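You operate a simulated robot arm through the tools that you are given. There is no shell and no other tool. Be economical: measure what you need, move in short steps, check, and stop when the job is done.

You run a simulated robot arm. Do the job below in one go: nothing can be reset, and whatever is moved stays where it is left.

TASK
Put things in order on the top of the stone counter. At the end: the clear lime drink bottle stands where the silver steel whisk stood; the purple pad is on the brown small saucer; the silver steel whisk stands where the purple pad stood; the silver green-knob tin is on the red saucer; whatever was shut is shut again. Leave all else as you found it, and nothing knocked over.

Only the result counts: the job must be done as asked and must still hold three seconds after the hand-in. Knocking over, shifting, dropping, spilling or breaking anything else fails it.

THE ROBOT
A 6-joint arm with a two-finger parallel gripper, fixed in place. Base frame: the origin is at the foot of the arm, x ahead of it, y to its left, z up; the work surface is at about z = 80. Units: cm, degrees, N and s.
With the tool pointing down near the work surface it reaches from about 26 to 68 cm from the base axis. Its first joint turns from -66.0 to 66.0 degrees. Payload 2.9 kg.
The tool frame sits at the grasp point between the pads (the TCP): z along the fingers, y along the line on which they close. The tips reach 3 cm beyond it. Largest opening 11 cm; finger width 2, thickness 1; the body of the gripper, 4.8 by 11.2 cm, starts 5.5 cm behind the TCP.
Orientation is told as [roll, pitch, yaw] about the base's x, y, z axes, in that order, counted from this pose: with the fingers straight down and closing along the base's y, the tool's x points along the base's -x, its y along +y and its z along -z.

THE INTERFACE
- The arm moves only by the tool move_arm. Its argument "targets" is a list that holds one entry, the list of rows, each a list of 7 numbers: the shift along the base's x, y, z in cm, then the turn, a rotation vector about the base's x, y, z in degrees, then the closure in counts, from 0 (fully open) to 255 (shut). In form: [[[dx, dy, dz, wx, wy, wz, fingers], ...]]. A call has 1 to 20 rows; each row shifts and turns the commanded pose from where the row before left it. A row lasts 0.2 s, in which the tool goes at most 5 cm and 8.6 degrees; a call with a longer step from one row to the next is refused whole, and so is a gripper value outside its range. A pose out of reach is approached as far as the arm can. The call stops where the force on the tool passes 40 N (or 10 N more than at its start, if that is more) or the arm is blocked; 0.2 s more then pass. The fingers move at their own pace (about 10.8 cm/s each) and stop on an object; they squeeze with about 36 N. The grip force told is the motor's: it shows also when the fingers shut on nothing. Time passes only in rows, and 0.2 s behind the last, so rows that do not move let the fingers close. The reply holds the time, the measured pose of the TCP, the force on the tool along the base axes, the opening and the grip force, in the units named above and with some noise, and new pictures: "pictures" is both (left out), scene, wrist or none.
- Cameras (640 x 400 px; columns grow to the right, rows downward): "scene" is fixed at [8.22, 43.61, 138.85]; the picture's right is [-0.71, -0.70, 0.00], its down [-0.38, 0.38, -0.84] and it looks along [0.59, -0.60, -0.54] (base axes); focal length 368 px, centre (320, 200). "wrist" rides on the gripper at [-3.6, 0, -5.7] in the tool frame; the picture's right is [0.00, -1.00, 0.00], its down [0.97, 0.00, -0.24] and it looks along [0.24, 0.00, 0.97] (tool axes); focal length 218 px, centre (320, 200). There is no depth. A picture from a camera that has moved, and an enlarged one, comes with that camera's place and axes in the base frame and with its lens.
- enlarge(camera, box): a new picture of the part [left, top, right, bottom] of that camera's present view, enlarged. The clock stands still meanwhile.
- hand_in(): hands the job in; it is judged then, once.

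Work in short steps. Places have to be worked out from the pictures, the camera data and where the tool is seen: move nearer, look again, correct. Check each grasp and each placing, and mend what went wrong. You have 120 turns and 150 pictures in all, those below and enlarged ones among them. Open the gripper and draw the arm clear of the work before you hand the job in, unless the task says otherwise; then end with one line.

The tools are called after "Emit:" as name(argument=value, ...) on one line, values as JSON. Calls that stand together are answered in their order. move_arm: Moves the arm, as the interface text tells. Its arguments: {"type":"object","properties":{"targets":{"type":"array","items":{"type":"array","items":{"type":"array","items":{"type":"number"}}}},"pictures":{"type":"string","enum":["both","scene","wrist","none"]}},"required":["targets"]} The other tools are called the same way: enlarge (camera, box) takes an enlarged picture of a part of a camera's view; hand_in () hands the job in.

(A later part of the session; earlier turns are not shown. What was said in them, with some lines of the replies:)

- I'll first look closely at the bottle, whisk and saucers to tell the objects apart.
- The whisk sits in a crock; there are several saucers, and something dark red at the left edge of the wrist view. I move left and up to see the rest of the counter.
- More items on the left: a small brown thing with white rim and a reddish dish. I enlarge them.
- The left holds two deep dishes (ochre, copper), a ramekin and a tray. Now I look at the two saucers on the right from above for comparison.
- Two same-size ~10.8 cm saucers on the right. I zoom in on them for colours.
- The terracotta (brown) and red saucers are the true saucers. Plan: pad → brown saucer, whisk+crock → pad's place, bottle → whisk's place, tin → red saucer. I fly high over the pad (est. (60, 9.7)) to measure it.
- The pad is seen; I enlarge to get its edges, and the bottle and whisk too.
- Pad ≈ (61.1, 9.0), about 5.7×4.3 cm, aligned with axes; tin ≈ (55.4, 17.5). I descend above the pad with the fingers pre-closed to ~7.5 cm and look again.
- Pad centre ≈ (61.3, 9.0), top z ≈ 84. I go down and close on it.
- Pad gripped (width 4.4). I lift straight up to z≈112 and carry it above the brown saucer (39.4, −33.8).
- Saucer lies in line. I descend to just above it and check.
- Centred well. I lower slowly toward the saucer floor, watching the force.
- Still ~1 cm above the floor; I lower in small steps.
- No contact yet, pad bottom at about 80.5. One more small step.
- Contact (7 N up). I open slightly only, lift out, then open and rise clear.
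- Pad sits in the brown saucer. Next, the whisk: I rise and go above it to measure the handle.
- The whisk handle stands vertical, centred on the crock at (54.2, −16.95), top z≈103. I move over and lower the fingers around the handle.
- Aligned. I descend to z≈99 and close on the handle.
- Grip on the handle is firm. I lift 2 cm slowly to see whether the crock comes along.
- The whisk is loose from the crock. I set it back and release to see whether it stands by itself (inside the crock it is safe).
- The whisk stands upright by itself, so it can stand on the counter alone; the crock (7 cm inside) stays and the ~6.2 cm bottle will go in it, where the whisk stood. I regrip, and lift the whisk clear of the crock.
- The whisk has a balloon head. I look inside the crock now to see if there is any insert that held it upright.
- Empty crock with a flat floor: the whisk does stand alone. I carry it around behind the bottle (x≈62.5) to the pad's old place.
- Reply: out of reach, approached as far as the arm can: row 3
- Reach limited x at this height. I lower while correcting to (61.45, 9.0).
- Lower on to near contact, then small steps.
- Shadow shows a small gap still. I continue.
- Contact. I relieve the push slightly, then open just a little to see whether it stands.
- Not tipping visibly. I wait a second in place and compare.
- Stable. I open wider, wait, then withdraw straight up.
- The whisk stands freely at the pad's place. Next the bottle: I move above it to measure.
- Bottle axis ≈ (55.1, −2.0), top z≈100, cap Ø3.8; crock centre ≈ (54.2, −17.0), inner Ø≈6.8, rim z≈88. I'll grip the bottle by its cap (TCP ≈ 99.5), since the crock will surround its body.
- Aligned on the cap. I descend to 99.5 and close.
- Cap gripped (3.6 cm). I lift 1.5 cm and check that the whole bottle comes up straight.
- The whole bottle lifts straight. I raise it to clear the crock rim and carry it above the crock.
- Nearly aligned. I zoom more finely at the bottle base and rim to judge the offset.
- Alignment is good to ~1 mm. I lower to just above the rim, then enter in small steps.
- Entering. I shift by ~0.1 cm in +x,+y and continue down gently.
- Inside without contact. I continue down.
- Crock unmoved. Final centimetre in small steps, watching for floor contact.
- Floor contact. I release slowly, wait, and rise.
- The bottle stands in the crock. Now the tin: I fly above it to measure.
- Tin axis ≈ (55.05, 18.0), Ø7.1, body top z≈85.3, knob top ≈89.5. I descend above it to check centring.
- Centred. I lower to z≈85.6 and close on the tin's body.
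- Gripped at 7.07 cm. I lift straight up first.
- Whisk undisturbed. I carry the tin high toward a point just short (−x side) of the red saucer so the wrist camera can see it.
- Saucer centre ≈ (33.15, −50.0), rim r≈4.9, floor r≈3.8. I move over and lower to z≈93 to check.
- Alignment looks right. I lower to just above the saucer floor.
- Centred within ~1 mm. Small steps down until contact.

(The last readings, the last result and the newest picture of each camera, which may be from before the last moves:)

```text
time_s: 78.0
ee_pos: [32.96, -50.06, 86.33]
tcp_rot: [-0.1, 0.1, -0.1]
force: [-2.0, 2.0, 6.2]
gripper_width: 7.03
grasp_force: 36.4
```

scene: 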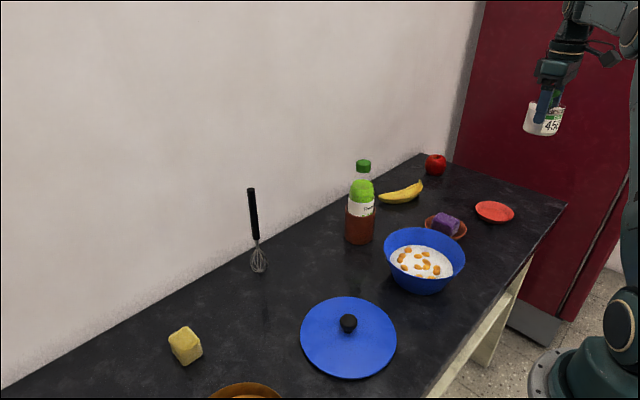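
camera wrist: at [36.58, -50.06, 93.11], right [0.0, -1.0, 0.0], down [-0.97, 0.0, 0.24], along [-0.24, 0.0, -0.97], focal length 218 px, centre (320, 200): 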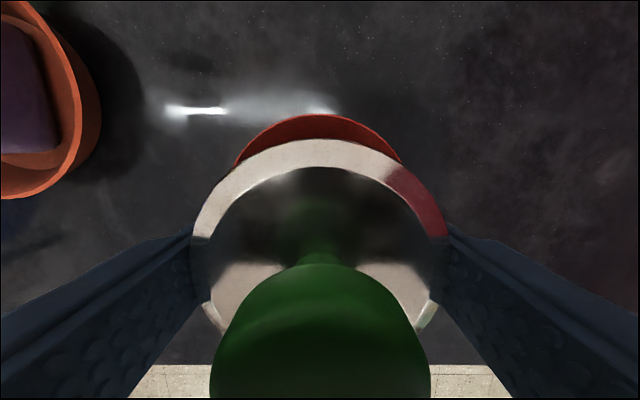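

Contact. I open by ~0.3 cm per side, lift out, then open and clear.

Emit:
move_arm(targets=[[[0, 0, 0, 0, 0, 0, 78], [0, 0, 0, 0, 0, 0, 78], [0, 0, 0.6, 0, 0, 0, 78], [0, 0, 1.2, 0, 0, 0, 74], [0, 0, 2, 0, 0, 0, 60], [0, 0, 4, 0, 0, 0, 40], [0, 0, 4, 0, 0, 0, 20], [0, 0, 4, 0, 0, 0, 0], [-2, 3, 4, 0, 0, 0, 0], [-2, 3, 4, 0, 0, 0, 0], [0, 0, 0, 0, 0, 0, 0]]], pictures="both")

Emit:
enlarge(camera="scene", box=[410, 140, 530, 240])

Emit:
enlarge(camera="scene", box=[200, 140, 400, 300])

```text
refused: row 9 steps farther than a row can; nothing moved
```

```text
4.00 times, centred on (470, 190) of scene
camera zoom: at [8.21, 43.63, 138.85], right [-0.71, -0.7, 0.0], down [-0.38, 0.38, -0.84], along [0.59, -0.6, -0.54], focal length 1472 px, centre (-280, 240)
```

zoom: 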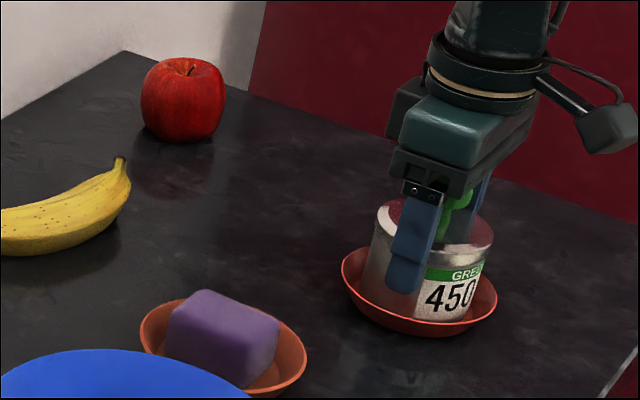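

```text
2.50 times, centred on (300, 220) of scene
camera zoom: at [8.21, 43.63, 138.85], right [-0.71, -0.7, 0.0], down [-0.38, 0.38, -0.84], along [0.59, -0.6, -0.54], focal length 920 px, centre (370, 150)
```

zoom: 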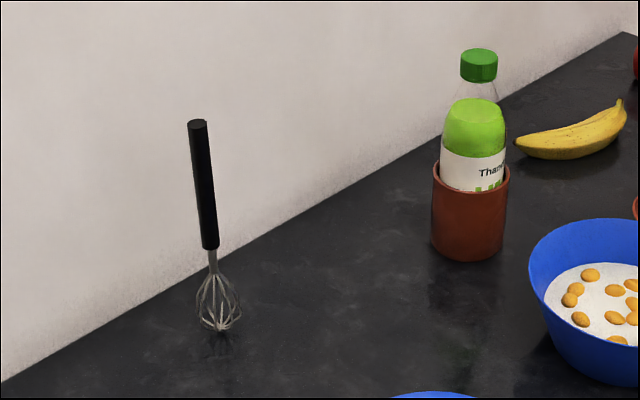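

The last rows were too long; I resend with shorter steps.

Emit:
move_arm(targets=[[[0, 0, 0, 0, 0, 0, 78], [0, 0, 0, 0, 0, 0, 78], [0, 0, 0.6, 0, 0, 0, 78], [0, 0, 1.2, 0, 0, 0, 74], [0, 0, 2, 0, 0, 0, 60], [0, 0, 4, 0, 0, 0, 40], [0, 0, 4, 0, 0, 0, 20], [0, 0, 4, 0, 0, 0, 0], [0, 0, 4, 0, 0, 0, 0], [-2, 2, 3, 0, 0, 0, 0], [-2, 2, 3, 0, 0, 0, 0], [0, 0, 0, 0, 0, 0, 0]]], pictures="both")

Emit:
enlarge(camera="scene", box=[410, 140, 530, 240])

```text
time_s: 80.6
ee_pos: [28.64, -45.83, 112.39]
tcp_rot: [0.0, 0.0, 0.1]
force: [0.3, -0.1, -0.9]
gripper_width: 10.99
grasp_force: 0.0
camera wrist: at [32.36, -45.88, 118.01], right [0.0, -1.0, 0.0], down [-0.97, 0.0, 0.24], along [-0.24, 0.0, -0.97], focal length 218 px, centre (320, 200)
```

scene: 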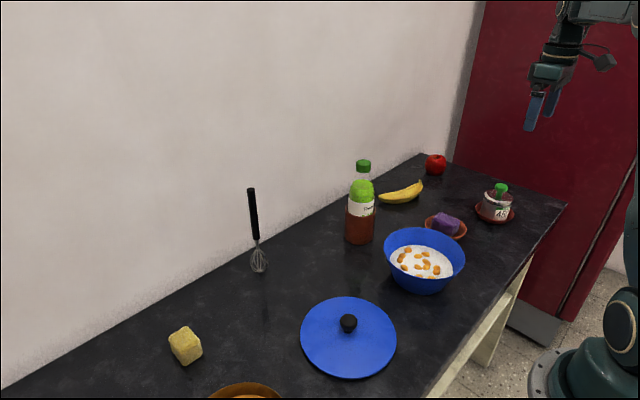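
wrist: 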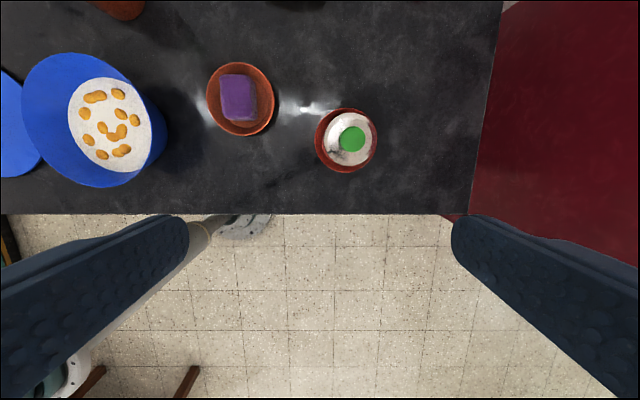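

```text
4.00 times, centred on (470, 190) of scene
camera zoom: at [8.22, 43.61, 138.85], right [-0.71, -0.7, 0.0], down [-0.38, 0.38, -0.84], along [0.59, -0.6, -0.54], focal length 1472 px, centre (-280, 240)
```

zoom: 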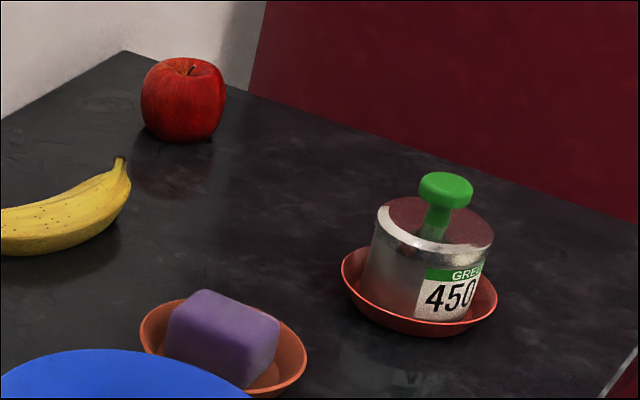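

All four items are in place, everything is upright, and the gripper is open and clear, so I hand in.

Emit:
hand_in()

```text
The job is handed in.
```

I moved all four items and nothing was knocked over. The lime bottle stands in the crock where the whisk stood, the whisk stands by itself where the purple pad was, the purple pad is on the small terracotta saucer (the one I took to be "brown"), and the green-knob tin, still shut, is on the red saucer.
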